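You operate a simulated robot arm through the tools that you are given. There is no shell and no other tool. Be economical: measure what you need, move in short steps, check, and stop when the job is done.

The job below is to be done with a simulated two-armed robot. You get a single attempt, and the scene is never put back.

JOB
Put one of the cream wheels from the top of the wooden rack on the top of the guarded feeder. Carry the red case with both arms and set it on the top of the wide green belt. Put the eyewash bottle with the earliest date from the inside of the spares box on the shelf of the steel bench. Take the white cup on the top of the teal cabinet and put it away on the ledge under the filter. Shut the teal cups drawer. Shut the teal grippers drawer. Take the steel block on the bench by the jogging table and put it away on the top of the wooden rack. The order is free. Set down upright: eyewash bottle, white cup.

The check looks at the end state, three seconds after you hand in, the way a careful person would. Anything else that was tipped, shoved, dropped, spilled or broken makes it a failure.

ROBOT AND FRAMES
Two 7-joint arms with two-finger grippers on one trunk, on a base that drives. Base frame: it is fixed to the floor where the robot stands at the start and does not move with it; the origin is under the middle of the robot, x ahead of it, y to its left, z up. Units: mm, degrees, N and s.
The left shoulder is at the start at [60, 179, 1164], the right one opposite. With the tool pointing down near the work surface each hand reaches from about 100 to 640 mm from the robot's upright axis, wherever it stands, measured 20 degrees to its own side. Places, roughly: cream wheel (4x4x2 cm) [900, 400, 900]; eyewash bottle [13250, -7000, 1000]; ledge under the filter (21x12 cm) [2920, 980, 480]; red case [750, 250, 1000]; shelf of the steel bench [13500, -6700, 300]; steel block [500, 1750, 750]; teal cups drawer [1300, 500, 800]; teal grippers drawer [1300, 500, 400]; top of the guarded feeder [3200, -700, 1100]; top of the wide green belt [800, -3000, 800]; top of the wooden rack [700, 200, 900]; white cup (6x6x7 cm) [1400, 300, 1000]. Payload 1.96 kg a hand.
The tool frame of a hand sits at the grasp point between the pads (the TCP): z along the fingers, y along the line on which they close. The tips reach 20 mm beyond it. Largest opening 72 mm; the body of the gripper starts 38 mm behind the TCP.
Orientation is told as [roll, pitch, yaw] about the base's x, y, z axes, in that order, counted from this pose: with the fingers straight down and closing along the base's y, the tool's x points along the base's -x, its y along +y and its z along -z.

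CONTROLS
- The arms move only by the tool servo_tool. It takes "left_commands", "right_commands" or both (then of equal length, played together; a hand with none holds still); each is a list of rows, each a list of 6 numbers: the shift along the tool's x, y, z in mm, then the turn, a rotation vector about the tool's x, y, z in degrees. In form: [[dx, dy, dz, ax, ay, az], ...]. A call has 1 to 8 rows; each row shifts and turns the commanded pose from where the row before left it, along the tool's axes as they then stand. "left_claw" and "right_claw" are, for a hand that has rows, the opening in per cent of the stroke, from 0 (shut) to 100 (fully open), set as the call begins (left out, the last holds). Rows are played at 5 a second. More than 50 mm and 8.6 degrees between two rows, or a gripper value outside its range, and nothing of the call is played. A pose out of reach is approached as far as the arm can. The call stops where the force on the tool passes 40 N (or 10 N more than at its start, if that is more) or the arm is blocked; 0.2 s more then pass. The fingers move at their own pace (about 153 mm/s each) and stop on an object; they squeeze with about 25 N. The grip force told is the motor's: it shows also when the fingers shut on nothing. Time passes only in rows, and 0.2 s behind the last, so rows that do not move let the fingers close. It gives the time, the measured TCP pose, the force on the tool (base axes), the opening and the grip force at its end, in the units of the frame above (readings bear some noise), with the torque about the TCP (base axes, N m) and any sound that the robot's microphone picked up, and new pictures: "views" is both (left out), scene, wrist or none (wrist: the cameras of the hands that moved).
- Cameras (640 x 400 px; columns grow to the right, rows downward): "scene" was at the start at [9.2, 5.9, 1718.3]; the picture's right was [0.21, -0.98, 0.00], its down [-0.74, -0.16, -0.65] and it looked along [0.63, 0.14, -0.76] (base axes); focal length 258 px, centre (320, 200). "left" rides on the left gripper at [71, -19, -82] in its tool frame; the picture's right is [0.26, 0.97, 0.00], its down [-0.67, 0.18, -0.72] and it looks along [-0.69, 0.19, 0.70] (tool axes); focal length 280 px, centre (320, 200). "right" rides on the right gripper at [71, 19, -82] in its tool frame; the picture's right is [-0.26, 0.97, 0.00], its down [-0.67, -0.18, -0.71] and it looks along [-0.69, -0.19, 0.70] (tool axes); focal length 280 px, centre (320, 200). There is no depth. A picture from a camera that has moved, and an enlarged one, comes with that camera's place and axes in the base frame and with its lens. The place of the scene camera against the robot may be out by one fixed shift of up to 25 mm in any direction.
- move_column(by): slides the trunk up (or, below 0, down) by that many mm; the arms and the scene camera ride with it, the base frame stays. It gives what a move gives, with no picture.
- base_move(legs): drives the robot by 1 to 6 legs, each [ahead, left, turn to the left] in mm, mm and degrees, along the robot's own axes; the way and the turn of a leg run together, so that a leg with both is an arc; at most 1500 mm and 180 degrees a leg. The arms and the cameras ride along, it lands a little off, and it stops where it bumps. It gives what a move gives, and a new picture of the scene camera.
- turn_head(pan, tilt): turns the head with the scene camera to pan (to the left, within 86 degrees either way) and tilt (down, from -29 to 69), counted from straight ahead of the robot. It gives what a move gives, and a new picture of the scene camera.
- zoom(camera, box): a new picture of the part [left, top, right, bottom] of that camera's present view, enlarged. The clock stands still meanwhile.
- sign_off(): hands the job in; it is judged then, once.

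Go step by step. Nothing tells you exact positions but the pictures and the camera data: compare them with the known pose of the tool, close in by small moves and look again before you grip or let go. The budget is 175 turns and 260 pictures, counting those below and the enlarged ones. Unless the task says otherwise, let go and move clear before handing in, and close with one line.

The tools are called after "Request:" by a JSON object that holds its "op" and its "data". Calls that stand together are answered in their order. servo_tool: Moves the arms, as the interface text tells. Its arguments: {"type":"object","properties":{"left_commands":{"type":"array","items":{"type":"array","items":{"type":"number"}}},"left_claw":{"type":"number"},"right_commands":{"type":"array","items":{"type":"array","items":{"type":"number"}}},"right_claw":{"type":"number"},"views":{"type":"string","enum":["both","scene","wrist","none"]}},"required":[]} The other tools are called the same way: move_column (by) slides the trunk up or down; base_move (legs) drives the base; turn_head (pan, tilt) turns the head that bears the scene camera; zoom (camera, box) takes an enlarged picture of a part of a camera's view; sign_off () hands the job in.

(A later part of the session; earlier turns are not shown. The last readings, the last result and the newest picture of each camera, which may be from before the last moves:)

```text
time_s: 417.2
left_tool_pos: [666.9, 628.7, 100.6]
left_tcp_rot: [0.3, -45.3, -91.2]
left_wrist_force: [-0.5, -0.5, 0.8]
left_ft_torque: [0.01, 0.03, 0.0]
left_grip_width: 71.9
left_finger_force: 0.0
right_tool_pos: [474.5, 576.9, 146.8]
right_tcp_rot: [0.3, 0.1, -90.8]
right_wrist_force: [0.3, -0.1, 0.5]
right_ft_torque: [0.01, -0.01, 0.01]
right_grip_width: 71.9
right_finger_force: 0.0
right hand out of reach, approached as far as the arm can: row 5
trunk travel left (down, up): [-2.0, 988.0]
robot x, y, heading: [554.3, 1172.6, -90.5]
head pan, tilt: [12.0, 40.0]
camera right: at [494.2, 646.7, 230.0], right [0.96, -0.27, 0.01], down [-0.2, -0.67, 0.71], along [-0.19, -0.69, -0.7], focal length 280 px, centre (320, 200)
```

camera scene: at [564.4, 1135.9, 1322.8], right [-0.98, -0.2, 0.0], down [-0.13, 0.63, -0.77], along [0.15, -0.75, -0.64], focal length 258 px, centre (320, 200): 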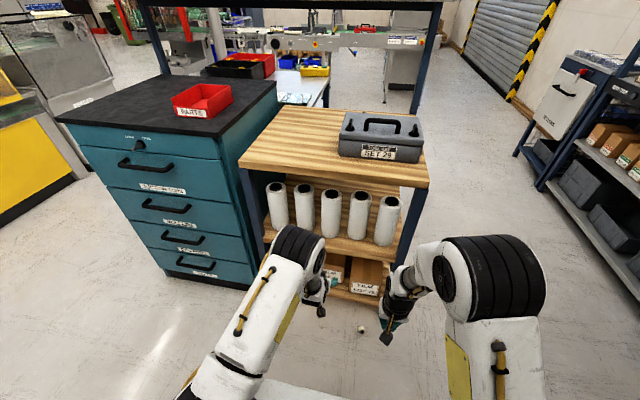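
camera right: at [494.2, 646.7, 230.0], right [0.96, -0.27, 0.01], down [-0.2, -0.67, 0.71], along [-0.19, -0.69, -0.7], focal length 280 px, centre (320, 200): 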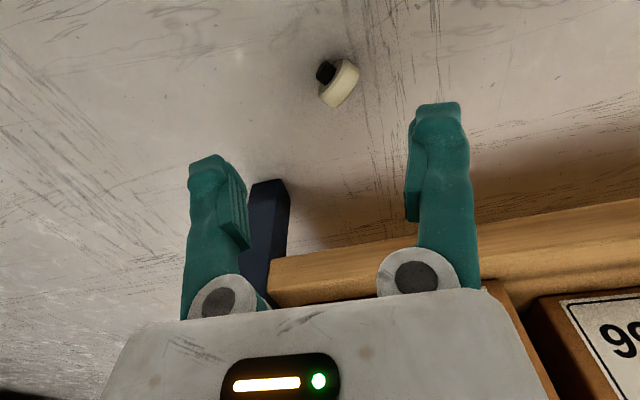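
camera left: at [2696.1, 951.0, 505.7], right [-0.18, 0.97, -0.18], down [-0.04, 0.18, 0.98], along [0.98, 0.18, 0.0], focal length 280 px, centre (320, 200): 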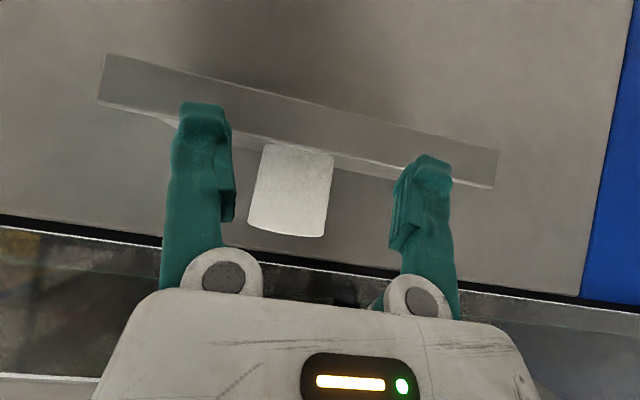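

Request:
{"op": "base_move", "data": {"legs": [[45, 0, 0]]}}

Request:
{"op": "servo_tool", "data": {"right_commands": [[23, 10, 10, 0, 0, -8.3], [0, 0, 10, 0, 0, -8.3], [0, 0, 10, 0, 0, -8.3], [0, 0, 10, 0, 0, -8.3], [0, 0, 10, 0, 0, -8.3], [0, 0, 10, 0, 0, -8.3], [0, 0, 10, 0, 0, -8.3], [0, 0, 0, 0, 0, 0]], "views": "wrist"}}

```text
time_s: 418.1
left_tool_pos: [665.3, 582.3, 100.5]
left_tcp_rot: [0.4, -45.3, -91.3]
left_wrist_force: [0.5, 0.6, -0.7]
left_ft_torque: [0.0, 0.0, -0.01]
left_grip_width: 72.0
left_finger_force: 0.1
right_tool_pos: [473.6, 532.1, 149.0]
right_tcp_rot: [0.3, 0.0, -90.8]
right_wrist_force: [0.3, -0.9, 0.3]
right_ft_torque: [0.01, 0.03, -0.02]
right_grip_width: 71.8
right_finger_force: 0.0
trunk travel left (down, up): [-2.0, 988.0]
robot x, y, heading: [550.1, 1126.4, -90.8]
head pan, tilt: [12.0, 40.0]
camera scene: at [563.8, 1091.0, 924.8], right [-0.98, -0.2, 0.0], down [-0.13, 0.63, -0.77], along [0.15, -0.75, -0.64], focal length 258 px, centre (320, 200)
```

scene: 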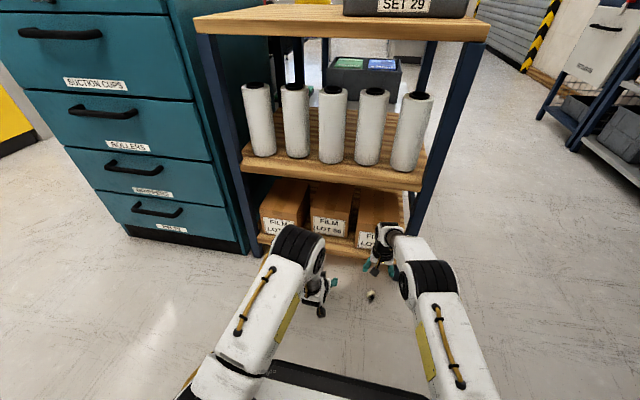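

```text
time_s: 419.9
left_tool_pos: [665.6, 582.7, 99.4]
left_tcp_rot: [0.3, -45.4, -91.3]
left_wrist_force: [-0.4, 0.0, -0.1]
left_ft_torque: [0.03, 0.01, -0.01]
left_grip_width: 72.1
left_finger_force: 0.1
right_tool_pos: [484.4, 554.3, 79.0]
right_tcp_rot: [0.2, -0.2, -32.6]
right_wrist_force: [0.3, -0.9, 0.8]
right_ft_torque: [-0.01, 0.0, -0.01]
right_grip_width: 71.9
right_finger_force: 0.0
trunk travel left (down, up): [-2.0, 988.0]
robot x, y, heading: [554.0, 1121.9, -90.8]
head pan, tilt: [12.0, 40.0]
camera right: at [434.9, 608.1, 159.7], right [0.74, 0.67, 0.0], down [0.47, -0.52, 0.72], along [0.49, -0.53, -0.7], focal length 280 px, centre (320, 200)
```

right: 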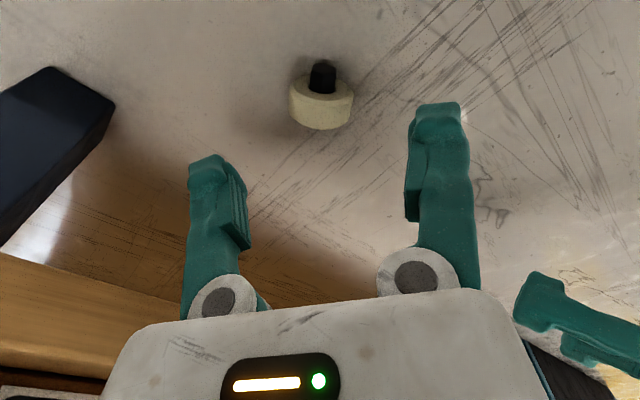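

Request:
{"op": "servo_tool", "data": {"right_commands": [[0, 0, 20, 0, 0, 0], [0, 0, 20, 0, 0, 0], [0, 0, 14, 0, 0, 0], [0, 0, 0, 0, 0, 0]], "views": "none"}}

Request:
{"op": "servo_tool", "data": {"right_commands": [[0, 0, 0, 0, 0, 0], [0, 0, 0, 0, 0, 0], [0, 0, 0, 0, 0, 0], [0, 0, -40, 0, 0, 0], [0, 0, -40, 0, 0, 0], [0, 0, -40, 0, 0, 0]], "right_claw": 0, "views": "wrist"}}

```text
time_s: 420.9
left_tool_pos: [666.1, 583.2, 99.9]
left_tcp_rot: [0.2, -45.4, -91.4]
left_wrist_force: [0.3, -0.6, 1.0]
left_ft_torque: [-0.03, 0.0, -0.03]
left_grip_width: 72.1
left_finger_force: 0.0
right_tool_pos: [484.1, 555.3, 24.7]
right_tcp_rot: [0.3, -0.3, -32.6]
right_wrist_force: [0.1, 0.5, 0.8]
right_ft_torque: [0.01, -0.02, -0.01]
right_grip_width: 72.2
right_finger_force: 0.1
trunk travel left (down, up): [-2.0, 988.0]
robot x, y, heading: [550.5, 1123.3, -90.6]
head pan, tilt: [12.0, 40.0]
```

```text
time_s: 422.3
left_tool_pos: [665.4, 582.4, 101.3]
left_tcp_rot: [0.4, -45.4, -91.3]
left_wrist_force: [0.1, 0.5, 0.1]
left_ft_torque: [-0.04, -0.04, 0.0]
left_grip_width: 72.5
left_finger_force: 0.0
right_tool_pos: [485.0, 553.1, 144.4]
right_tcp_rot: [0.2, -0.2, -32.7]
right_wrist_force: [0.2, 0.4, -0.6]
right_ft_torque: [0.02, 0.05, 0.01]
right_grip_width: 32.7
right_finger_force: 25.1
trunk travel left (down, up): [-2.0, 988.0]
robot x, y, heading: [554.0, 1129.6, -90.5]
head pan, tilt: [12.0, 40.0]
camera right: at [435.4, 607.9, 225.5], right [0.74, 0.67, 0.01], down [0.46, -0.52, 0.72], along [0.48, -0.53, -0.7], focal length 280 px, centre (320, 200)
```

right: 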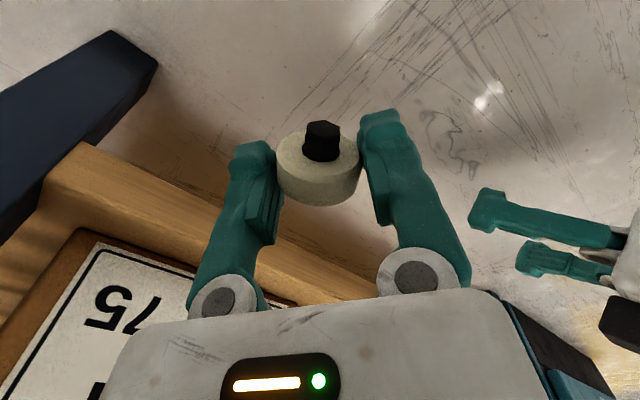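

Wheel is gripped across its rim. I'll raise the trunk and drive to the feeder.

Request:
{"op": "move_column", "data": {"by": 400}}

Request:
{"op": "move_column", "data": {"by": 400}}

Request:
{"op": "move_column", "data": {"by": 180}}

Request:
{"op": "base_move", "data": {"legs": [[-60, 0, 0.6], [0, 1450, 0], [0, 250, 0], [1500, 0, 0], [280, 0, 0], [0, 0, 90]]}}

```text
time_s: 426.2
left_tool_pos: [666.6, 583.0, 500.6]
left_tcp_rot: [0.2, -45.3, -91.3]
left_wrist_force: [-0.8, 0.3, 0.9]
left_ft_torque: [0.0, 0.01, 0.02]
left_grip_width: 72.1
left_finger_force: 0.0
right_tool_pos: [485.1, 554.0, 543.5]
right_tcp_rot: [0.2, -0.3, -32.7]
right_wrist_force: [-0.1, 0.2, -0.7]
right_ft_torque: [0.01, 0.02, 0.03]
right_grip_width: 32.0
right_finger_force: 25.0
trunk travel left (down, up): [-402.0, 588.0]
robot x, y, heading: [553.8, 1126.9, -90.6]
head pan, tilt: [12.0, 40.0]
```

```text
time_s: 430.0
left_tool_pos: [665.1, 582.3, 900.2]
left_tcp_rot: [0.3, -45.5, -91.3]
left_wrist_force: [0.3, -1.0, 0.1]
left_ft_torque: [0.0, 0.04, -0.01]
left_grip_width: 71.8
left_finger_force: 0.1
right_tool_pos: [484.7, 552.9, 942.8]
right_tcp_rot: [0.3, -0.4, -32.7]
right_wrist_force: [0.0, 1.0, 0.0]
right_ft_torque: [0.03, 0.03, 0.02]
right_grip_width: 31.7
right_finger_force: 24.9
trunk travel left (down, up): [-802.0, 188.0]
robot x, y, heading: [551.6, 1125.7, -90.9]
head pan, tilt: [12.0, 40.0]
```

```text
time_s: 432.0
left_tool_pos: [665.8, 581.9, 1079.5]
left_tcp_rot: [0.3, -45.5, -91.3]
left_wrist_force: [-0.4, 0.5, -0.6]
left_ft_torque: [0.03, 0.04, -0.06]
left_grip_width: 72.0
left_finger_force: 0.0
right_tool_pos: [485.1, 553.1, 1124.4]
right_tcp_rot: [0.1, -0.2, -32.7]
right_wrist_force: [-1.0, -0.2, -1.1]
right_ft_torque: [0.01, 0.0, 0.02]
right_grip_width: 31.2
right_finger_force: 24.9
trunk travel left (down, up): [-982.0, 8.0]
robot x, y, heading: [553.0, 1125.8, -90.9]
head pan, tilt: [12.0, 40.0]
```

```text
time_s: 453.6
left_tool_pos: [2742.9, -509.8, 1079.7]
left_tcp_rot: [0.4, -45.4, -2.2]
left_wrist_force: [0.5, 0.4, -0.7]
left_ft_torque: [0.05, -0.01, 0.0]
left_grip_width: 72.1
left_finger_force: 0.2
right_tool_pos: [2768.4, -690.5, 1124.4]
right_tcp_rot: [0.2, -0.4, 56.5]
right_wrist_force: [-0.3, 0.6, 0.6]
right_ft_torque: [-0.02, 0.01, 0.01]
right_grip_width: 29.4
right_finger_force: 24.6
trunk travel left (down, up): [-982.0, 8.0]
robot x, y, heading: [2198.1, -614.5, -1.5]
head pan, tilt: [12.0, 40.0]
camera scene: at [2216.3, -607.8, 1904.8], right [0.18, -0.98, 0.0], down [-0.63, -0.12, -0.77], along [0.75, 0.14, -0.64], focal length 258 px, centre (320, 200)
```

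scene: 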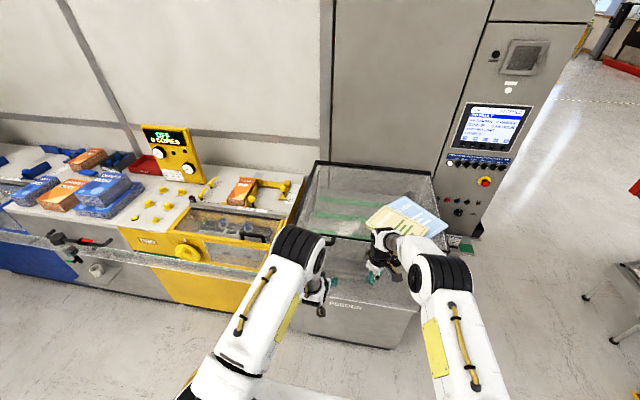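

The wheel is creeping in the grip, so I'll be quick: lift both hands clear, then drive in to the feeder's free left part of the top.

Request:
{"op": "servo_tool", "data": {"left_commands": [[0, 0, -48, 0, 0, 0], [0, 0, -48, 0, 0, 0], [0, 0, -48, 0, 0, 0], [0, 0, -48, 0, 0, 0], [0, 0, -48, 0, 0, 0]], "right_commands": [[16.6, 25, -24, 0, 0, 0], [16.6, 25, -24, 0, 0, 0], [16.6, 25, -24, 0, 0, 0], [16.6, 25, -24, 0, 0, 0], [16.6, 25, -24, 0, 0, 0]], "views": "none"}}

Request:
{"op": "base_move", "data": {"legs": [[400, 110, 1.5]]}}

Request:
{"op": "servo_tool", "data": {"right_commands": [[0, 0, 0, 0, 0, 0]], "views": "wrist"}}

```text
time_s: 454.8
left_tool_pos: [2607.4, -520.5, 1238.9]
left_tcp_rot: [0.4, -45.5, -2.1]
left_wrist_force: [0.4, -0.3, -0.4]
left_ft_torque: [0.02, -0.02, 0.04]
left_grip_width: 71.8
left_finger_force: 0.1
left hand out of reach, approached as far as the arm can: row 5
right_tool_pos: [2616.5, -692.5, 1244.1]
right_tcp_rot: [0.0, -0.4, 56.4]
right_wrist_force: [0.0, -0.3, 0.4]
right_ft_torque: [0.0, -0.04, 0.01]
right_grip_width: 29.2
right_finger_force: 25.1
trunk travel left (down, up): [-982.0, 8.0]
robot x, y, heading: [2199.7, -614.6, -1.3]
head pan, tilt: [12.0, 40.0]
```

```text
time_s: 457.3
left_tool_pos: [3007.4, -407.0, 1238.1]
left_tcp_rot: [0.4, -45.5, -0.7]
left_wrist_force: [-0.2, -1.0, 0.1]
left_ft_torque: [0.0, 0.01, -0.02]
left_grip_width: 72.2
left_finger_force: 0.1
right_tool_pos: [3019.8, -577.1, 1244.8]
right_tcp_rot: [0.1, -0.4, 57.9]
right_wrist_force: [0.1, -0.4, -0.7]
right_ft_torque: [0.04, -0.04, 0.03]
right_grip_width: 28.8
right_finger_force: 25.4
trunk travel left (down, up): [-982.0, 8.0]
robot x, y, heading: [2599.0, -509.1, -0.1]
head pan, tilt: [12.0, 40.0]
camera scene: at [2613.8, -503.6, 1904.8], right [0.21, -0.98, 0.0], down [-0.63, -0.13, -0.77], along [0.75, 0.16, -0.64], focal length 258 px, centre (320, 200)
```

scene: 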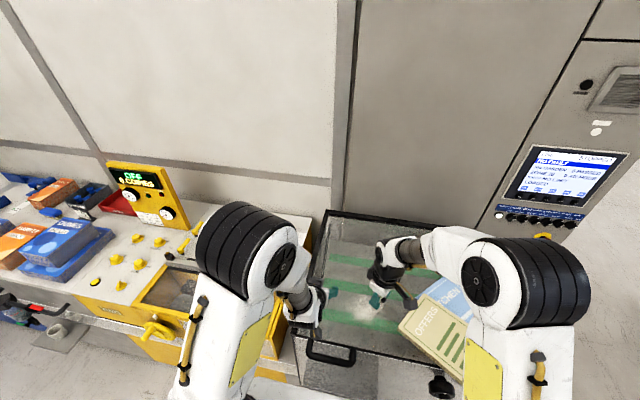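

```text
time_s: 457.7
left_tool_pos: [3009.7, -405.2, 1238.8]
left_tcp_rot: [0.3, -45.5, -0.7]
left_wrist_force: [-0.3, 0.1, -0.8]
left_ft_torque: [0.0, -0.03, 0.02]
left_grip_width: 72.0
left_finger_force: 0.1
right_tool_pos: [3021.1, -577.9, 1242.7]
right_tcp_rot: [0.2, -0.3, 58.0]
right_wrist_force: [1.0, -0.5, -0.3]
right_ft_torque: [-0.03, 0.02, 0.01]
right_grip_width: 28.6
right_finger_force: 25.1
trunk travel left (down, up): [-982.0, 8.0]
robot x, y, heading: [2599.0, -507.5, -0.1]
head pan, tilt: [12.0, 40.0]
camera right: at [2967.9, -628.3, 1325.1], right [-0.68, 0.73, 0.0], down [0.51, 0.47, 0.72], along [0.53, 0.49, -0.7], focal length 280 px, centre (320, 200)
```

right: 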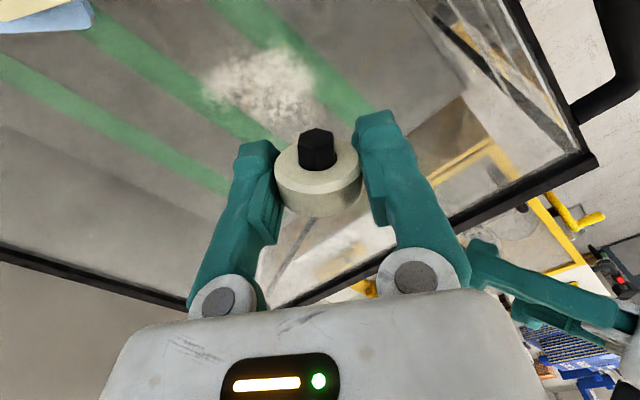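

Request:
{"op": "servo_tool", "data": {"right_commands": [[0, 0, 35, 0, 0, 0], [0, 0, 35, 0, 0, 0], [0, 0, 25, 0, 0, 0], [0, 0, 0, 0, 0, 0]], "views": "none"}}

Request:
{"op": "servo_tool", "data": {"right_commands": [[0, 0, 3, 0, 0, 0], [0, 0, 3, 0, 0, 0], [0, 0, 3, 0, 0, 0], [0, 0, 3, 0, 0, 0], [0, 0, 3, 0, 0, 0]], "views": "wrist"}}

```text
time_s: 458.7
left_tool_pos: [3008.7, -405.6, 1239.9]
left_tcp_rot: [0.3, -45.5, -0.8]
left_wrist_force: [-0.4, 0.5, 1.0]
left_ft_torque: [-0.01, 0.0, -0.01]
left_grip_width: 71.9
left_finger_force: 0.1
right_tool_pos: [3020.9, -577.5, 1149.8]
right_tcp_rot: [0.0, -0.4, 58.0]
right_wrist_force: [0.3, -2.8, 15.8]
right_ft_torque: [-0.14, -0.06, 0.02]
right_grip_width: 28.8
right_finger_force: 25.0
trunk travel left (down, up): [-982.0, 8.0]
robot x, y, heading: [2599.5, -510.4, -0.1]
head pan, tilt: [12.0, 40.0]
```

```text
time_s: 459.2
left_tool_pos: [3005.4, -406.7, 1239.5]
left_tcp_rot: [0.3, -45.6, -0.8]
left_wrist_force: [-0.1, -0.4, 0.0]
left_ft_torque: [0.0, 0.0, 0.04]
left_grip_width: 72.0
left_finger_force: 0.0
right_tool_pos: [3021.0, -577.2, 1148.2]
right_tcp_rot: [-0.2, -0.7, 57.9]
right_wrist_force: [-6.8, -4.4, 26.7]
right_ft_torque: [0.14, 0.59, 0.12]
right_grip_width: 28.4
right_finger_force: 25.2
trunk travel left (down, up): [-982.0, 8.0]
robot x, y, heading: [2601.4, -513.0, -0.0]
head pan, tilt: [12.0, 40.0]
stopped in row 2 (right hand): the force on the tool passed its limit at 46 N (the readings are from after the stop); the commanded pose is now the measured one
camera right: at [2967.1, -628.3, 1230.4], right [-0.68, 0.73, 0.0], down [0.51, 0.47, 0.72], along [0.53, 0.49, -0.69], focal length 280 px, centre (320, 200)
```

right: 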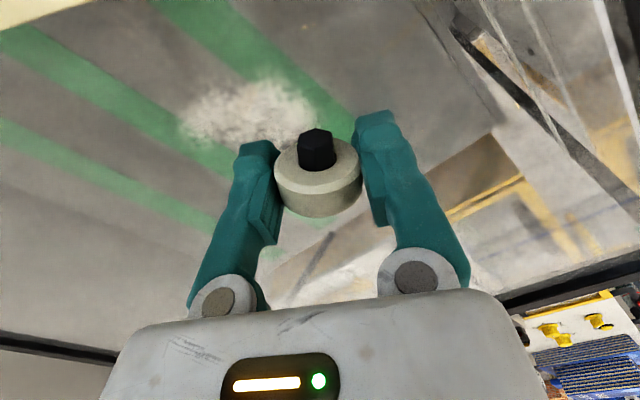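

Request:
{"op": "servo_tool", "data": {"right_commands": [[0, 0, -1, 0, 0, 0], [0, 0, 0, 0, 0, 0]], "views": "none"}}

Request:
{"op": "servo_tool", "data": {"right_commands": [[0, 0, 0, 0, 0, 0], [0, 0, 0, 0, 0, 0], [0, 0, -30, 0, 0, 0], [0, 0, -40, 0, 0, 0], [0, 0, -20, 0, 0, 0]], "right_claw": 85, "views": "wrist"}}

```text
time_s: 459.8
left_tool_pos: [3005.9, -407.4, 1239.7]
left_tcp_rot: [0.4, -45.6, -0.8]
left_wrist_force: [0.4, -0.2, -0.2]
left_ft_torque: [0.04, -0.02, -0.01]
left_grip_width: 72.0
left_finger_force: 0.0
right_tool_pos: [3022.0, -577.8, 1149.6]
right_tcp_rot: [-0.2, -0.7, 57.9]
right_wrist_force: [-7.3, -2.4, 20.7]
right_ft_torque: [0.08, 0.44, 0.15]
right_grip_width: 28.6
right_finger_force: 25.6
trunk travel left (down, up): [-982.0, 8.0]
robot x, y, heading: [2602.6, -508.0, -0.4]
head pan, tilt: [12.0, 40.0]
```

```text
time_s: 461.0
left_tool_pos: [3008.3, -405.2, 1238.4]
left_tcp_rot: [0.3, -45.4, -0.8]
left_wrist_force: [-0.4, -0.2, -0.1]
left_ft_torque: [0.01, -0.03, 0.0]
left_grip_width: 72.0
left_finger_force: 0.1
right_tool_pos: [3024.1, -577.2, 1238.5]
right_tcp_rot: [-0.1, -0.6, 58.0]
right_wrist_force: [-0.2, 0.7, 0.4]
right_ft_torque: [0.0, 0.01, 0.01]
right_grip_width: 61.0
right_finger_force: 0.0
trunk travel left (down, up): [-982.0, 8.0]
robot x, y, heading: [2600.6, -510.4, -0.3]
head pan, tilt: [12.0, 40.0]
camera right: at [2968.6, -628.3, 1319.9], right [-0.68, 0.73, 0.0], down [0.51, 0.47, 0.72], along [0.53, 0.49, -0.69], focal length 280 px, centre (320, 200)
```

right: 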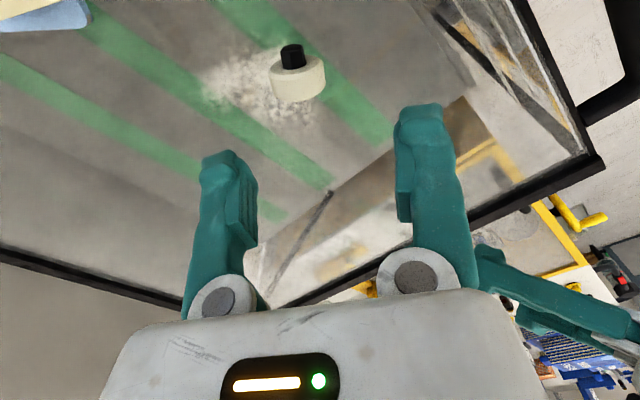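

The wheel rests on the feeder top. Last job: the bottle, far across the hall. I'll back out to the aisle and look along it.

Request:
{"op": "base_move", "data": {"legs": [[-450, 0, 0], [0, -1150, 0], [0, 0, -26]]}}

Request:
{"op": "turn_head", "data": {"pan": 0, "tilt": 12}}

```text
time_s: 470.5
left_tool_pos: [2556.8, -1732.7, 1237.9]
left_tcp_rot: [0.4, -45.3, -26.7]
left_wrist_force: [0.0, -0.2, 1.0]
left_ft_torque: [-0.01, -0.02, 0.02]
left_grip_width: 72.1
left_finger_force: 0.1
right_tool_pos: [2494.6, -1893.2, 1238.9]
right_tcp_rot: [-0.2, -0.6, 31.9]
right_wrist_force: [-0.1, 0.2, 0.2]
right_ft_torque: [0.01, 0.01, -0.01]
right_grip_width: 61.3
right_finger_force: 0.0
trunk travel left (down, up): [-982.0, 8.0]
robot x, y, heading: [2144.6, -1646.3, -26.0]
head pan, tilt: [12.0, 40.0]
camera scene: at [2164.9, -1650.7, 1904.8], right [-0.24, -0.97, 0.0], down [-0.62, 0.16, -0.77], along [0.74, -0.19, -0.64], focal length 258 px, centre (320, 200)
```

scene: 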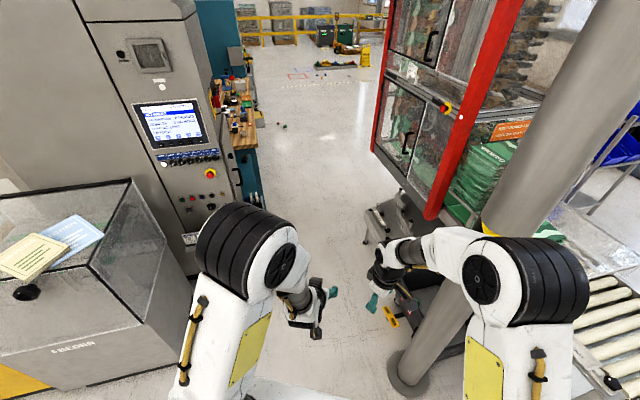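

```text
time_s: 471.4
left_tool_pos: [2555.9, -1733.3, 1238.7]
left_tcp_rot: [0.3, -45.4, -26.8]
left_wrist_force: [0.6, 0.3, 0.5]
left_ft_torque: [-0.01, -0.01, -0.03]
left_grip_width: 71.9
left_finger_force: 0.0
right_tool_pos: [2493.4, -1894.0, 1239.1]
right_tcp_rot: [-0.1, -0.7, 31.8]
right_wrist_force: [0.4, 0.3, -0.5]
right_ft_torque: [0.01, -0.05, -0.02]
right_grip_width: 61.4
right_finger_force: 0.1
trunk travel left (down, up): [-982.0, 8.0]
robot x, y, heading: [2141.4, -1646.1, -26.1]
head pan, tilt: [0.0, 12.0]
camera scene: at [2165.7, -1671.9, 1949.1], right [-0.44, -0.9, 0.0], down [-0.19, 0.09, -0.98], along [0.88, -0.43, -0.21], focal length 258 px, centre (320, 200)
```

scene: 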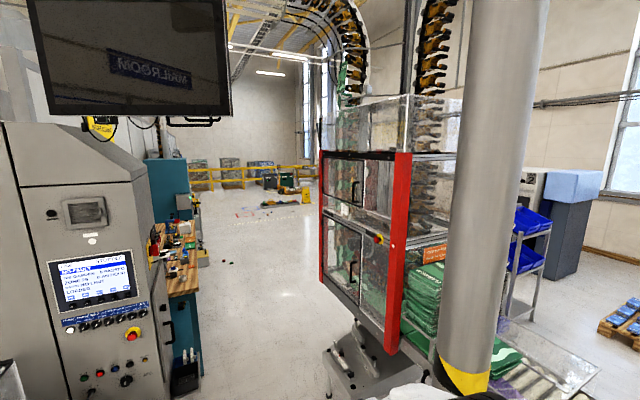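

Request:
{"op": "base_move", "data": {"legs": [[0, 0, 26], [0, -140, 0], [1000, 0, 0], [1400, -170, 0], [1500, 0, 0], [0, 0, -35]]}}

```text
time_s: 494.2
left_tool_pos: [6438.1, -2121.9, 1238.5]
left_tcp_rot: [0.3, -45.4, -36.0]
left_wrist_force: [-0.3, -0.4, -0.9]
left_ft_torque: [0.02, -0.02, 0.01]
left_grip_width: 72.0
left_finger_force: 0.2
right_tool_pos: [6350.9, -2272.2, 1238.7]
right_tcp_rot: [0.0, -0.6, 22.7]
right_wrist_force: [0.3, 0.8, 0.1]
right_ft_torque: [-0.02, -0.01, 0.01]
right_grip_width: 61.3
right_finger_force: 0.0
trunk travel left (down, up): [-982.0, 8.0]
robot x, y, heading: [6045.3, -1975.3, -35.4]
head pan, tilt: [0.0, 12.0]
camera scene: at [6064.5, -2001.1, 1949.2], right [-0.58, -0.82, 0.0], down [-0.17, 0.12, -0.98], along [0.8, -0.57, -0.21], focal length 258 px, centre (320, 200)
```

scene: 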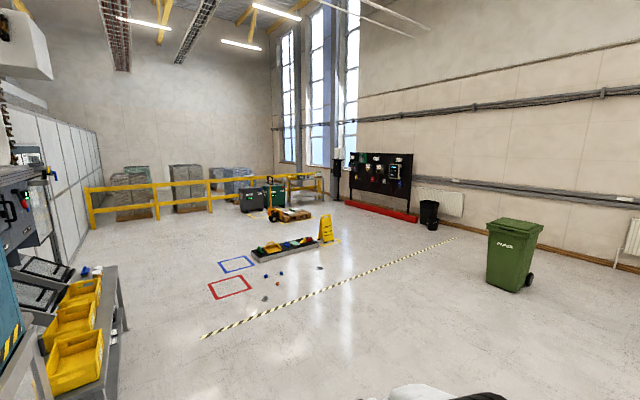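

Request:
{"op": "base_move", "data": {"legs": [[0, 0, -15], [1500, 0, 0], [1500, 0, 0], [1500, 0, 0], [600, 0, 0], [0, 0, 34]]}}

```text
time_s: 521.3
left_tool_pos: [9704.9, -5963.6, 1238.0]
left_tcp_rot: [0.4, -45.5, -17.2]
left_wrist_force: [-0.4, 0.1, 0.2]
left_ft_torque: [0.01, -0.02, 0.02]
left_grip_width: 72.3
left_finger_force: 0.0
right_tool_pos: [9670.6, -6133.3, 1239.9]
right_tcp_rot: [-0.1, -0.7, 41.4]
right_wrist_force: [0.9, -1.2, 0.5]
right_ft_torque: [0.0, 0.0, -0.01]
right_grip_width: 61.3
right_finger_force: 0.0
trunk travel left (down, up): [-982.0, 8.0]
robot x, y, heading: [9278.9, -5944.2, -16.8]
head pan, tilt: [0.0, 12.0]
camera scene: at [9308.2, -5968.6, 1949.2], right [-0.29, -0.96, 0.0], down [-0.2, 0.06, -0.98], along [0.94, -0.28, -0.21], focal length 258 px, centre (320, 200)
```

scene: 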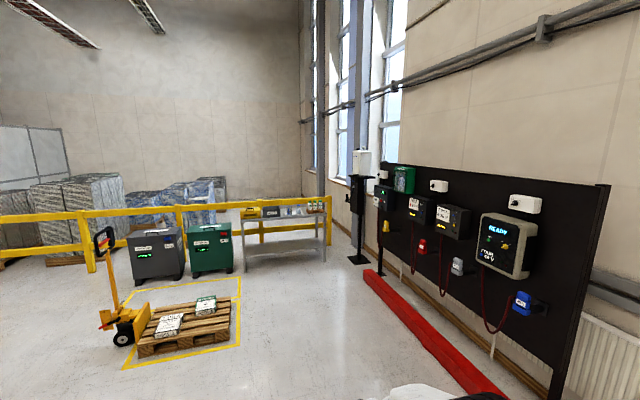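

The steel bench is ahead, with the spares box at its right end. I'll drive up to it.

Request:
{"op": "base_move", "data": {"legs": [[1500, 0, 0], [1500, 0, 0], [540, 0, 0], [0, 0, 16.8], [0, 75, 0]]}}

Request:
{"op": "turn_head", "data": {"pan": -8, "tilt": 55}}

```text
time_s: 540.1
left_tool_pos: [13100.9, -6766.0, 1238.6]
left_tcp_rot: [0.8, -45.3, -0.5]
left_wrist_force: [-0.2, -0.1, -1.2]
left_ft_torque: [0.02, 0.01, 0.05]
left_grip_width: 72.1
left_finger_force: 0.0
right_tool_pos: [13117.5, -6937.2, 1237.7]
right_tcp_rot: [0.1, -0.9, 58.7]
right_wrist_force: [-0.6, -0.9, 0.8]
right_ft_torque: [0.08, 0.04, 0.01]
right_grip_width: 61.3
right_finger_force: 0.1
trunk travel left (down, up): [-982.0, 8.0]
robot x, y, heading: [12692.4, -6864.9, 0.8]
head pan, tilt: [0.0, 12.0]
camera scene: at [12719.6, -6890.0, 1949.1], right [0.01, -1.0, -0.01], down [-0.21, 0.0, -0.98], along [0.98, 0.01, -0.21], focal length 258 px, centre (320, 200)
```

scene: 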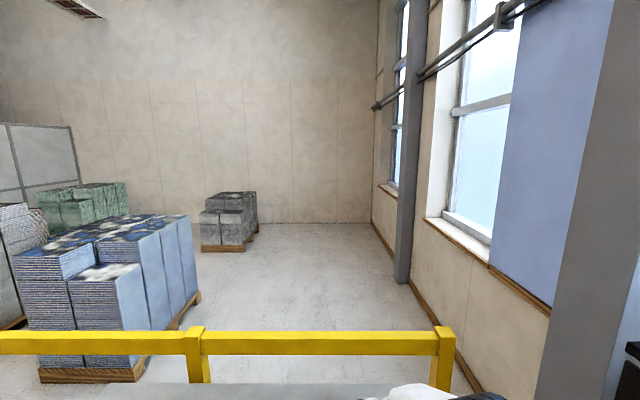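

```text
time_s: 541.2
left_tool_pos: [13100.1, -6760.0, 1238.9]
left_tcp_rot: [0.4, -45.4, -0.1]
left_wrist_force: [-0.2, -1.1, 0.1]
left_ft_torque: [0.02, 0.02, 0.02]
left_grip_width: 71.9
left_finger_force: 0.2
right_tool_pos: [13117.5, -6930.6, 1238.6]
right_tcp_rot: [-0.1, -0.5, 58.6]
right_wrist_force: [0.3, 0.1, 0.0]
right_ft_torque: [0.04, 0.02, 0.0]
right_grip_width: 61.1
right_finger_force: 0.1
trunk travel left (down, up): [-982.0, 8.0]
robot x, y, heading: [12692.0, -6870.6, 0.6]
head pan, tilt: [-8.0, 55.0]
camera scene: at [12697.5, -6890.4, 1884.1], right [-0.13, -0.99, 0.0], down [-0.81, 0.11, -0.57], along [0.57, -0.07, -0.82], focal length 258 px, centre (320, 200)
```

scene: 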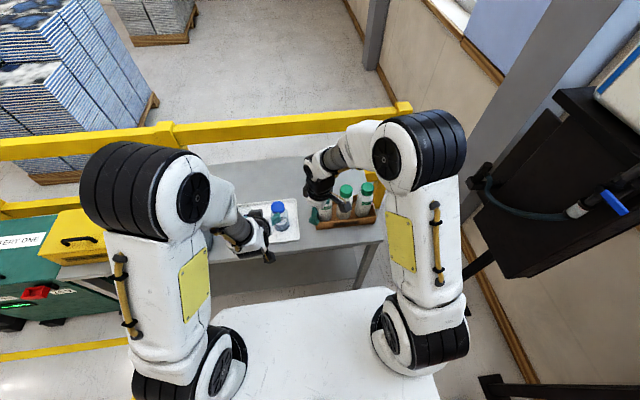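

Request:
{"op": "zoom", "data": {"camera": "scene", "box": [300, 165, 390, 235]}}

```text
5.71 times, centred on (345, 200) of scene
camera zoom: at [12697.5, -6890.4, 1884.1], right [-0.13, -0.99, 0.0], down [-0.81, 0.11, -0.57], along [0.57, -0.07, -0.82], focal length 1473 px, centre (177, 200)
```

zoom: 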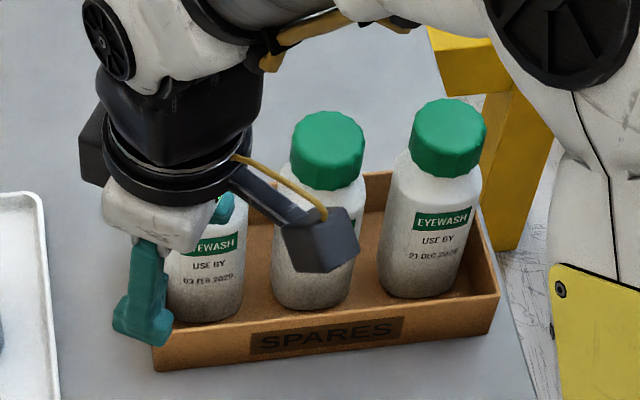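

Left bottle reads 03 FEB 2029, right one DEC 202x; the middle is hidden. I'll draw the right hand back (turning it for the grasp) and zoom again.

Request:
{"op": "servo_tool", "data": {"right_commands": [[20.8, 34.2, 0, 0, 0, 0], [20.8, 34.2, 0, 0, 0, 0], [20.8, 34.2, 0, 0, 0, 0], [20.8, 34.2, 0, 0, 0, 0], [0, 0, 0, 0, 0, -7.85], [0, 0, 0, 0, 0, -7.85], [0, 0, 0, 0, 0, -7.85], [0, 0, 0, 0, 0, -7.85]], "right_claw": 100, "views": "none"}}

Request:
{"op": "zoom", "data": {"camera": "scene", "box": [310, 170, 382, 220]}}

```text
time_s: 543.0
left_tool_pos: [13101.5, -6759.6, 1238.6]
left_tcp_rot: [0.3, -45.4, 0.0]
left_wrist_force: [-0.6, -0.2, -0.6]
left_ft_torque: [-0.02, 0.02, -0.01]
left_grip_width: 72.1
left_finger_force: 0.1
right_tool_pos: [12961.4, -6926.6, 1236.9]
right_tcp_rot: [-0.4, -0.4, 90.2]
right_wrist_force: [0.2, -0.3, -0.2]
right_ft_torque: [0.01, -0.01, 0.0]
right_grip_width: 72.2
right_finger_force: 0.0
right hand out of reach, approached as far as the arm can: row 4
trunk travel left (down, up): [-982.0, 8.0]
robot x, y, heading: [12691.2, -6869.3, 0.8]
head pan, tilt: [-8.0, 55.0]
```

```text
8.00 times, centred on (346, 195) of scene
camera zoom: at [12697.4, -6888.5, 1884.1], right [-0.13, -0.99, 0.0], down [-0.81, 0.1, -0.57], along [0.57, -0.07, -0.82], focal length 2062 px, centre (112, 240)
```

zoom: 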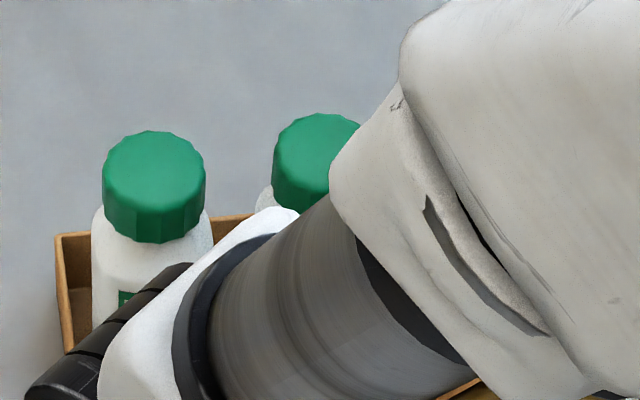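

Request:
{"op": "servo_tool", "data": {"right_commands": [[45, 0, 0, 0, 0, 0], [45, 0, 0, 0, 0, 0], [45, 0, 0, 0, 0, 0], [45, 0, 0, 0, 0, 0], [45, 0, 0, 0, 0, 0]], "views": "none"}}

Request:
{"op": "zoom", "data": {"camera": "scene", "box": [312, 175, 384, 220]}}

```text
time_s: 544.2
left_tool_pos: [13100.4, -6761.0, 1238.4]
left_tcp_rot: [0.4, -45.4, -0.1]
left_wrist_force: [0.0, -0.5, 0.8]
left_ft_torque: [0.0, -0.01, 0.0]
left_grip_width: 72.0
left_finger_force: 0.0
right_tool_pos: [12990.3, -7147.1, 1234.7]
right_tcp_rot: [-0.4, -0.5, 90.1]
right_wrist_force: [0.4, 0.3, -0.6]
right_ft_torque: [0.03, -0.01, -0.01]
right_grip_width: 71.9
right_finger_force: 0.0
right hand out of reach, approached as far as the arm can: row 1, 2
trunk travel left (down, up): [-982.0, 8.0]
robot x, y, heading: [12692.3, -6871.4, 0.8]
head pan, tilt: [-8.0, 55.0]
```

```text
8.89 times, centred on (348, 198) of scene
camera zoom: at [12697.7, -6891.1, 1884.1], right [-0.13, -0.99, 0.0], down [-0.81, 0.11, -0.57], along [0.57, -0.07, -0.82], focal length 2292 px, centre (71, 222)
```

zoom: 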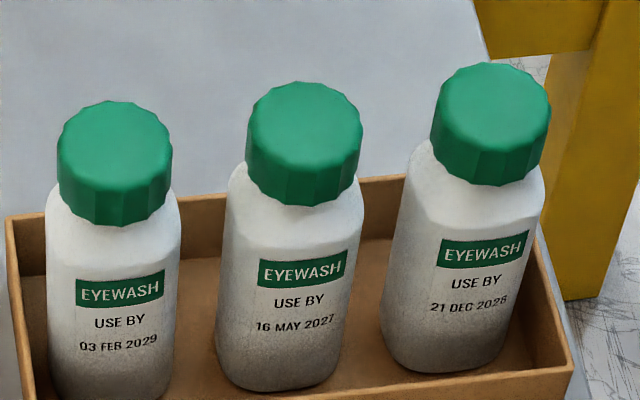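

The middle bottle, 16 MAY 2027, is the earliest. I'll bring the right hand above it.

Request:
{"op": "servo_tool", "data": {"right_commands": [[-13.9, -38.6, 4, 0, 0, 0], [-13.9, -38.6, 4, 0, 0, 0], [-13.9, -38.6, 6, 0, 0, 0], [-13.9, -38.6, 8, 0, 0, 0], [-13.9, -38.6, 8, 0, 0, 0], [-13.9, -38.6, 8, 0, 0, 0], [-13.9, -38.6, 8, 0, 0, 0], [0, 0, 0, 0, 0, 0]], "views": "wrist"}}

```text
time_s: 546.0
left_tool_pos: [13100.0, -6759.2, 1238.5]
left_tcp_rot: [0.3, -45.3, 0.1]
left_wrist_force: [0.6, 0.2, -0.3]
left_ft_torque: [-0.01, -0.04, -0.02]
left_grip_width: 72.1
left_finger_force: 0.1
right_tool_pos: [13260.0, -7047.9, 1190.5]
right_tcp_rot: [-0.5, -0.4, 90.1]
right_wrist_force: [0.2, -0.1, -0.6]
right_ft_torque: [0.0, 0.0, 0.01]
right_grip_width: 72.0
right_finger_force: 0.0
trunk travel left (down, up): [-982.0, 8.0]
robot x, y, heading: [12693.2, -6870.9, 0.8]
head pan, tilt: [-8.0, 55.0]
camera right: at [13241.2, -7119.6, 1271.9], right [-0.97, 0.26, 0.0], down [0.18, 0.67, 0.72], along [0.19, 0.7, -0.69], focal length 280 px, centre (320, 200)
```

right: 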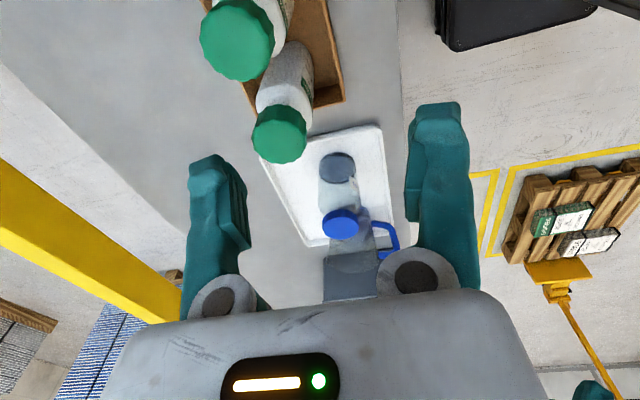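

Request:
{"op": "base_move", "data": {"legs": [[50, 0, -0.8]]}}

Request:
{"op": "servo_tool", "data": {"right_commands": [[0, 0, 0, 0, 0, 0]], "views": "none"}}

```text
time_s: 546.9
left_tool_pos: [13141.5, -6763.9, 1242.3]
left_tcp_rot: [0.3, -45.8, -0.8]
left_wrist_force: [-1.0, -0.2, -0.2]
left_ft_torque: [0.0, -0.01, 0.01]
left_grip_width: 72.0
left_finger_force: 0.1
right_tool_pos: [13299.0, -7053.9, 1195.0]
right_tcp_rot: [-0.8, -0.4, 89.3]
right_wrist_force: [-0.8, 0.0, -0.7]
right_ft_torque: [0.01, -0.05, 0.0]
right_grip_width: 71.9
right_finger_force: 0.0
trunk travel left (down, up): [-982.0, 8.0]
robot x, y, heading: [12741.9, -6869.0, -0.1]
head pan, tilt: [-8.0, 55.0]
camera scene: at [12732.6, -6887.9, 1884.2], right [-0.14, -0.99, 0.0], down [-0.81, 0.12, -0.58], along [0.57, -0.08, -0.81], focal length 258 px, centre (320, 200)
```

scene: 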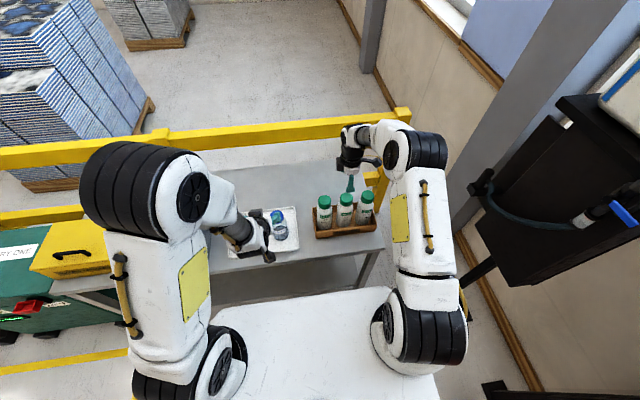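

```text
time_s: 547.3
left_tool_pos: [13152.5, -6763.6, 1236.8]
left_tcp_rot: [0.2, -45.3, -0.9]
left_wrist_force: [0.2, -0.8, 0.4]
left_ft_torque: [0.02, -0.01, 0.0]
left_grip_width: 71.6
left_finger_force: 0.0
right_tool_pos: [13309.8, -7054.9, 1190.3]
right_tcp_rot: [-0.3, -0.4, 89.3]
right_wrist_force: [0.5, -0.2, -0.6]
right_ft_torque: [-0.02, 0.03, 0.0]
right_grip_width: 71.9
right_finger_force: 0.0
trunk travel left (down, up): [-982.0, 8.0]
robot x, y, heading: [12744.1, -6863.5, -0.4]
head pan, tilt: [-8.0, 55.0]
```

Request:
{"op": "servo_tool", "data": {"right_commands": [[13, -4, 35, 0, 0, 0], [0, 0, 35, 0, 0, 0], [0, 0, 25, 0, 0, 0], [0, 0, 0, 0, 0, 0]], "views": "wrist"}}

```text
time_s: 548.3
left_tool_pos: [13152.3, -6763.9, 1238.6]
left_tcp_rot: [0.3, -45.4, -0.8]
left_wrist_force: [0.0, -0.2, 0.0]
left_ft_torque: [-0.06, -0.01, 0.0]
left_grip_width: 72.0
left_finger_force: 0.1
right_tool_pos: [13312.5, -7067.5, 1096.3]
right_tcp_rot: [-0.4, -0.5, 89.3]
right_wrist_force: [-0.4, -0.3, -0.3]
right_ft_torque: [0.01, -0.03, 0.0]
right_grip_width: 71.8
right_finger_force: 0.1
trunk travel left (down, up): [-982.0, 8.0]
robot x, y, heading: [12743.7, -6868.3, 0.0]
head pan, tilt: [-8.0, 55.0]
camera right: at [13292.1, -7139.0, 1176.4], right [-0.96, 0.27, 0.0], down [0.19, 0.67, 0.72], along [0.2, 0.69, -0.69], focal length 280 px, centre (320, 200)
```

right: 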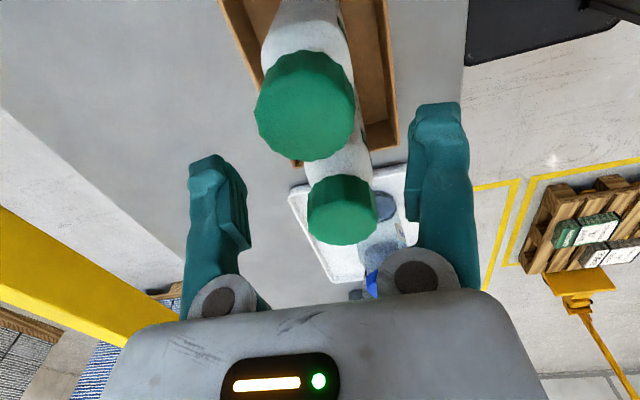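

Request:
{"op": "servo_tool", "data": {"right_commands": [[8, -6, 15, 0, 0, 0], [0, 0, 25, 0, 0, 0], [0, 0, 25, 0, 0, 0], [0, 0, 0, 0, 0, 0]], "views": "none"}}

Request:
{"op": "servo_tool", "data": {"right_commands": [[0, 0, 0, 0, 0, 0], [0, 0, 0, 0, 0, 0], [0, 0, 0, 0, 0, 0], [0, 0, -20, 0, 0, 0]], "right_claw": 0, "views": "wrist"}}

```text
time_s: 549.3
left_tool_pos: [13151.1, -6765.7, 1237.6]
left_tcp_rot: [0.3, -45.3, -0.9]
left_wrist_force: [0.0, 0.2, 0.6]
left_ft_torque: [0.01, -0.01, -0.02]
left_grip_width: 71.9
left_finger_force: 0.0
right_tool_pos: [13318.2, -7076.2, 1032.0]
right_tcp_rot: [-0.3, -0.3, 89.3]
right_wrist_force: [-0.1, -0.1, -0.3]
right_ft_torque: [0.01, -0.01, 0.03]
right_grip_width: 72.0
right_finger_force: 0.1
trunk travel left (down, up): [-982.0, 8.0]
robot x, y, heading: [12741.1, -6870.4, -0.2]
head pan, tilt: [-8.0, 55.0]
```

```text
time_s: 550.3
left_tool_pos: [13152.4, -6763.5, 1237.9]
left_tcp_rot: [0.3, -45.4, -0.8]
left_wrist_force: [-0.8, -0.4, 0.6]
left_ft_torque: [0.01, -0.01, 0.01]
left_grip_width: 71.9
left_finger_force: 0.0
right_tool_pos: [13317.8, -7074.8, 1050.3]
right_tcp_rot: [-0.3, -0.4, 89.3]
right_wrist_force: [0.5, 0.1, -4.8]
right_ft_torque: [-0.01, -0.01, 0.02]
right_grip_width: 53.8
right_finger_force: 25.9
trunk travel left (down, up): [-982.0, 8.0]
robot x, y, heading: [12737.1, -6867.2, -0.2]
head pan, tilt: [-8.0, 55.0]
camera right: at [13297.6, -7146.9, 1131.4], right [-0.96, 0.27, 0.0], down [0.19, 0.67, 0.72], along [0.2, 0.69, -0.69], focal length 280 px, centre (320, 200)
```

right: 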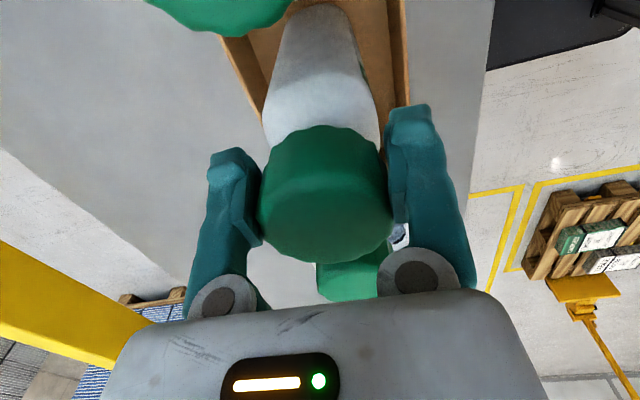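

The middle bottle is gripped. I'll lift it clear of the box, back off, lower the trunk, and slide it onto the shelf.

Request:
{"op": "servo_tool", "data": {"right_commands": [[0, 0, -30, 0, 0, 0], [0, 0, -30, 0, 0, 0], [0, 0, -30, 0, 0, 0], [0, 0, -25, 0, 0, 0]], "views": "none"}}

Request:
{"op": "base_move", "data": {"legs": [[-370, 130, 0]]}}

Request:
{"op": "move_column", "data": {"by": -400}}

Request:
{"op": "move_column", "data": {"by": -240}}

```text
time_s: 551.3
left_tool_pos: [13150.5, -6765.2, 1238.5]
left_tcp_rot: [0.3, -45.4, -0.8]
left_wrist_force: [0.1, 0.8, 1.2]
left_ft_torque: [-0.04, -0.02, 0.01]
left_grip_width: 72.2
left_finger_force: 0.0
right_tool_pos: [13317.5, -7075.5, 1165.9]
right_tcp_rot: [-0.5, -0.4, 89.1]
right_wrist_force: [0.7, 0.5, -5.4]
right_ft_torque: [-0.06, 0.05, -0.01]
right_grip_width: 53.7
right_finger_force: 25.1
trunk travel left (down, up): [-982.0, 8.0]
robot x, y, heading: [12743.6, -6869.8, -0.0]
head pan, tilt: [-8.0, 55.0]
```

```text
time_s: 553.8
left_tool_pos: [12783.2, -6635.9, 1238.9]
left_tcp_rot: [0.4, -45.3, -1.1]
left_wrist_force: [0.1, 0.0, 0.0]
left_ft_torque: [0.01, 0.0, 0.02]
left_grip_width: 71.9
left_finger_force: 0.1
right_tool_pos: [12947.3, -6949.1, 1164.4]
right_tcp_rot: [-0.2, -0.5, 89.0]
right_wrist_force: [0.7, -0.2, -4.9]
right_ft_torque: [-0.03, -0.03, 0.01]
right_grip_width: 53.9
right_finger_force: 24.7
trunk travel left (down, up): [-982.0, 8.0]
robot x, y, heading: [12371.8, -6736.5, -0.4]
head pan, tilt: [-8.0, 55.0]
camera scene: at [12379.2, -6758.8, 1884.0], right [-0.15, -0.99, 0.0], down [-0.81, 0.12, -0.57], along [0.57, -0.08, -0.82], focal length 258 px, centre (320, 200)
```

scene: 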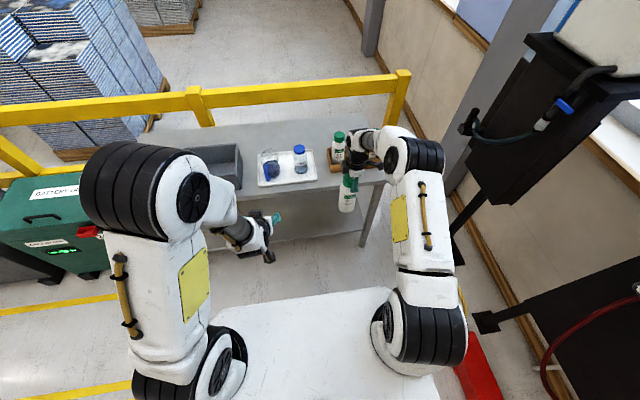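

```text
time_s: 557.6
left_tool_pos: [12780.7, -6634.7, 838.4]
left_tcp_rot: [0.3, -45.3, -1.0]
left_wrist_force: [0.0, -0.1, 1.3]
left_ft_torque: [-0.02, -0.02, 0.03]
left_grip_width: 71.9
left_finger_force: 0.0
right_tool_pos: [12945.5, -6949.2, 765.8]
right_tcp_rot: [-0.3, -0.5, 89.0]
right_wrist_force: [-0.2, -1.1, -4.1]
right_ft_torque: [-0.03, 0.01, 0.02]
right_grip_width: 53.5
right_finger_force: 25.2
trunk travel left (down, up): [-582.0, 408.0]
robot x, y, heading: [12372.0, -6738.6, -0.2]
head pan, tilt: [-8.0, 55.0]
```

```text
time_s: 560.1
left_tool_pos: [12781.3, -6635.2, 597.8]
left_tcp_rot: [0.4, -45.3, -1.0]
left_wrist_force: [0.8, 0.1, 0.4]
left_ft_torque: [0.0, 0.0, -0.01]
left_grip_width: 72.1
left_finger_force: 0.0
right_tool_pos: [12944.3, -6946.8, 525.9]
right_tcp_rot: [-0.4, -0.4, 89.0]
right_wrist_force: [1.0, 0.5, -4.3]
right_ft_torque: [-0.05, 0.0, 0.0]
right_grip_width: 53.0
right_finger_force: 24.8
trunk travel left (down, up): [-342.0, 648.0]
robot x, y, heading: [12368.0, -6738.1, -0.5]
head pan, tilt: [-8.0, 55.0]
```

Request:
{"op": "move_column", "data": {"by": -38}}

Request:
{"op": "base_move", "data": {"legs": [[287, 0, 0.5]]}}

Request:
{"op": "servo_tool", "data": {"right_commands": [[0, 0, 0, 0, 0, 0]], "views": "wrist"}}

```text
time_s: 561.0
left_tool_pos: [12780.3, -6635.0, 559.3]
left_tcp_rot: [0.4, -45.4, -1.0]
left_wrist_force: [-0.5, 0.2, -0.3]
left_ft_torque: [0.05, 0.02, 0.01]
left_grip_width: 72.0
left_finger_force: 0.0
right_tool_pos: [12946.3, -6947.7, 487.5]
right_tcp_rot: [-0.5, -0.4, 89.0]
right_wrist_force: [0.7, 0.8, -4.8]
right_ft_torque: [-0.03, 0.01, 0.03]
right_grip_width: 53.4
right_finger_force: 25.2
trunk travel left (down, up): [-304.0, 686.0]
robot x, y, heading: [12371.3, -6736.2, -0.4]
head pan, tilt: [-8.0, 55.0]
```

```text
time_s: 562.9
left_tool_pos: [13064.7, -6632.6, 559.6]
left_tcp_rot: [0.3, -45.3, -0.6]
left_wrist_force: [0.1, -0.3, 1.3]
left_ft_torque: [-0.02, 0.01, 0.02]
left_grip_width: 71.9
left_finger_force: 0.1
right_tool_pos: [13232.3, -6942.7, 487.6]
right_tcp_rot: [-0.4, -0.4, 89.4]
right_wrist_force: [-0.3, -0.5, -5.1]
right_ft_torque: [-0.03, 0.02, 0.02]
right_grip_width: 53.1
right_finger_force: 24.7
trunk travel left (down, up): [-304.0, 686.0]
robot x, y, heading: [12658.5, -6736.3, 0.1]
head pan, tilt: [-8.0, 55.0]
camera scene: at [12661.5, -6758.1, 1206.0], right [-0.14, -0.99, 0.0], down [-0.81, 0.11, -0.57], along [0.57, -0.08, -0.82], focal length 258 px, centre (320, 200)
```

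scene: 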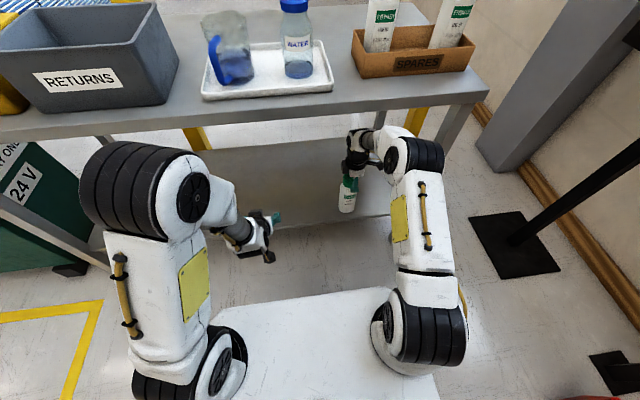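

```text
time_s: 563.3
left_tool_pos: [13064.9, -6631.9, 559.6]
left_tcp_rot: [0.4, -45.4, -0.4]
left_wrist_force: [0.2, -0.3, -0.5]
left_ft_torque: [0.0, -0.02, -0.01]
left_grip_width: 72.3
left_finger_force: 0.1
right_tool_pos: [13232.0, -6943.3, 487.1]
right_tcp_rot: [-0.4, -0.4, 89.5]
right_wrist_force: [0.3, 0.0, -5.7]
right_ft_torque: [-0.05, 0.0, -0.04]
right_grip_width: 52.7
right_finger_force: 24.9
trunk travel left (down, up): [-304.0, 686.0]
robot x, y, heading: [12654.3, -6740.7, 0.2]
head pan, tilt: [-8.0, 55.0]
camera right: at [13211.8, -7014.9, 568.2], right [-0.96, 0.27, 0.0], down [0.18, 0.67, 0.72], along [0.2, 0.69, -0.69], focal length 280 px, centre (320, 200)
```

right: 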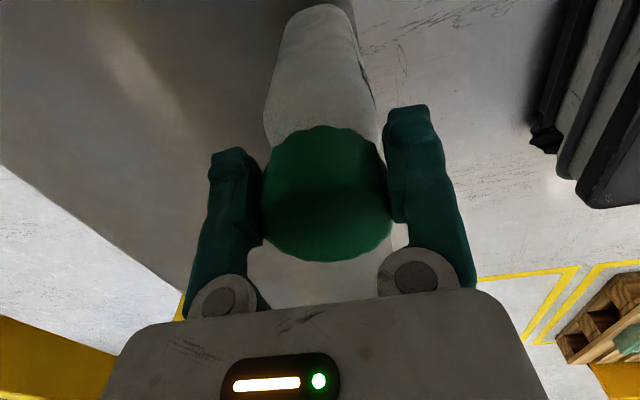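

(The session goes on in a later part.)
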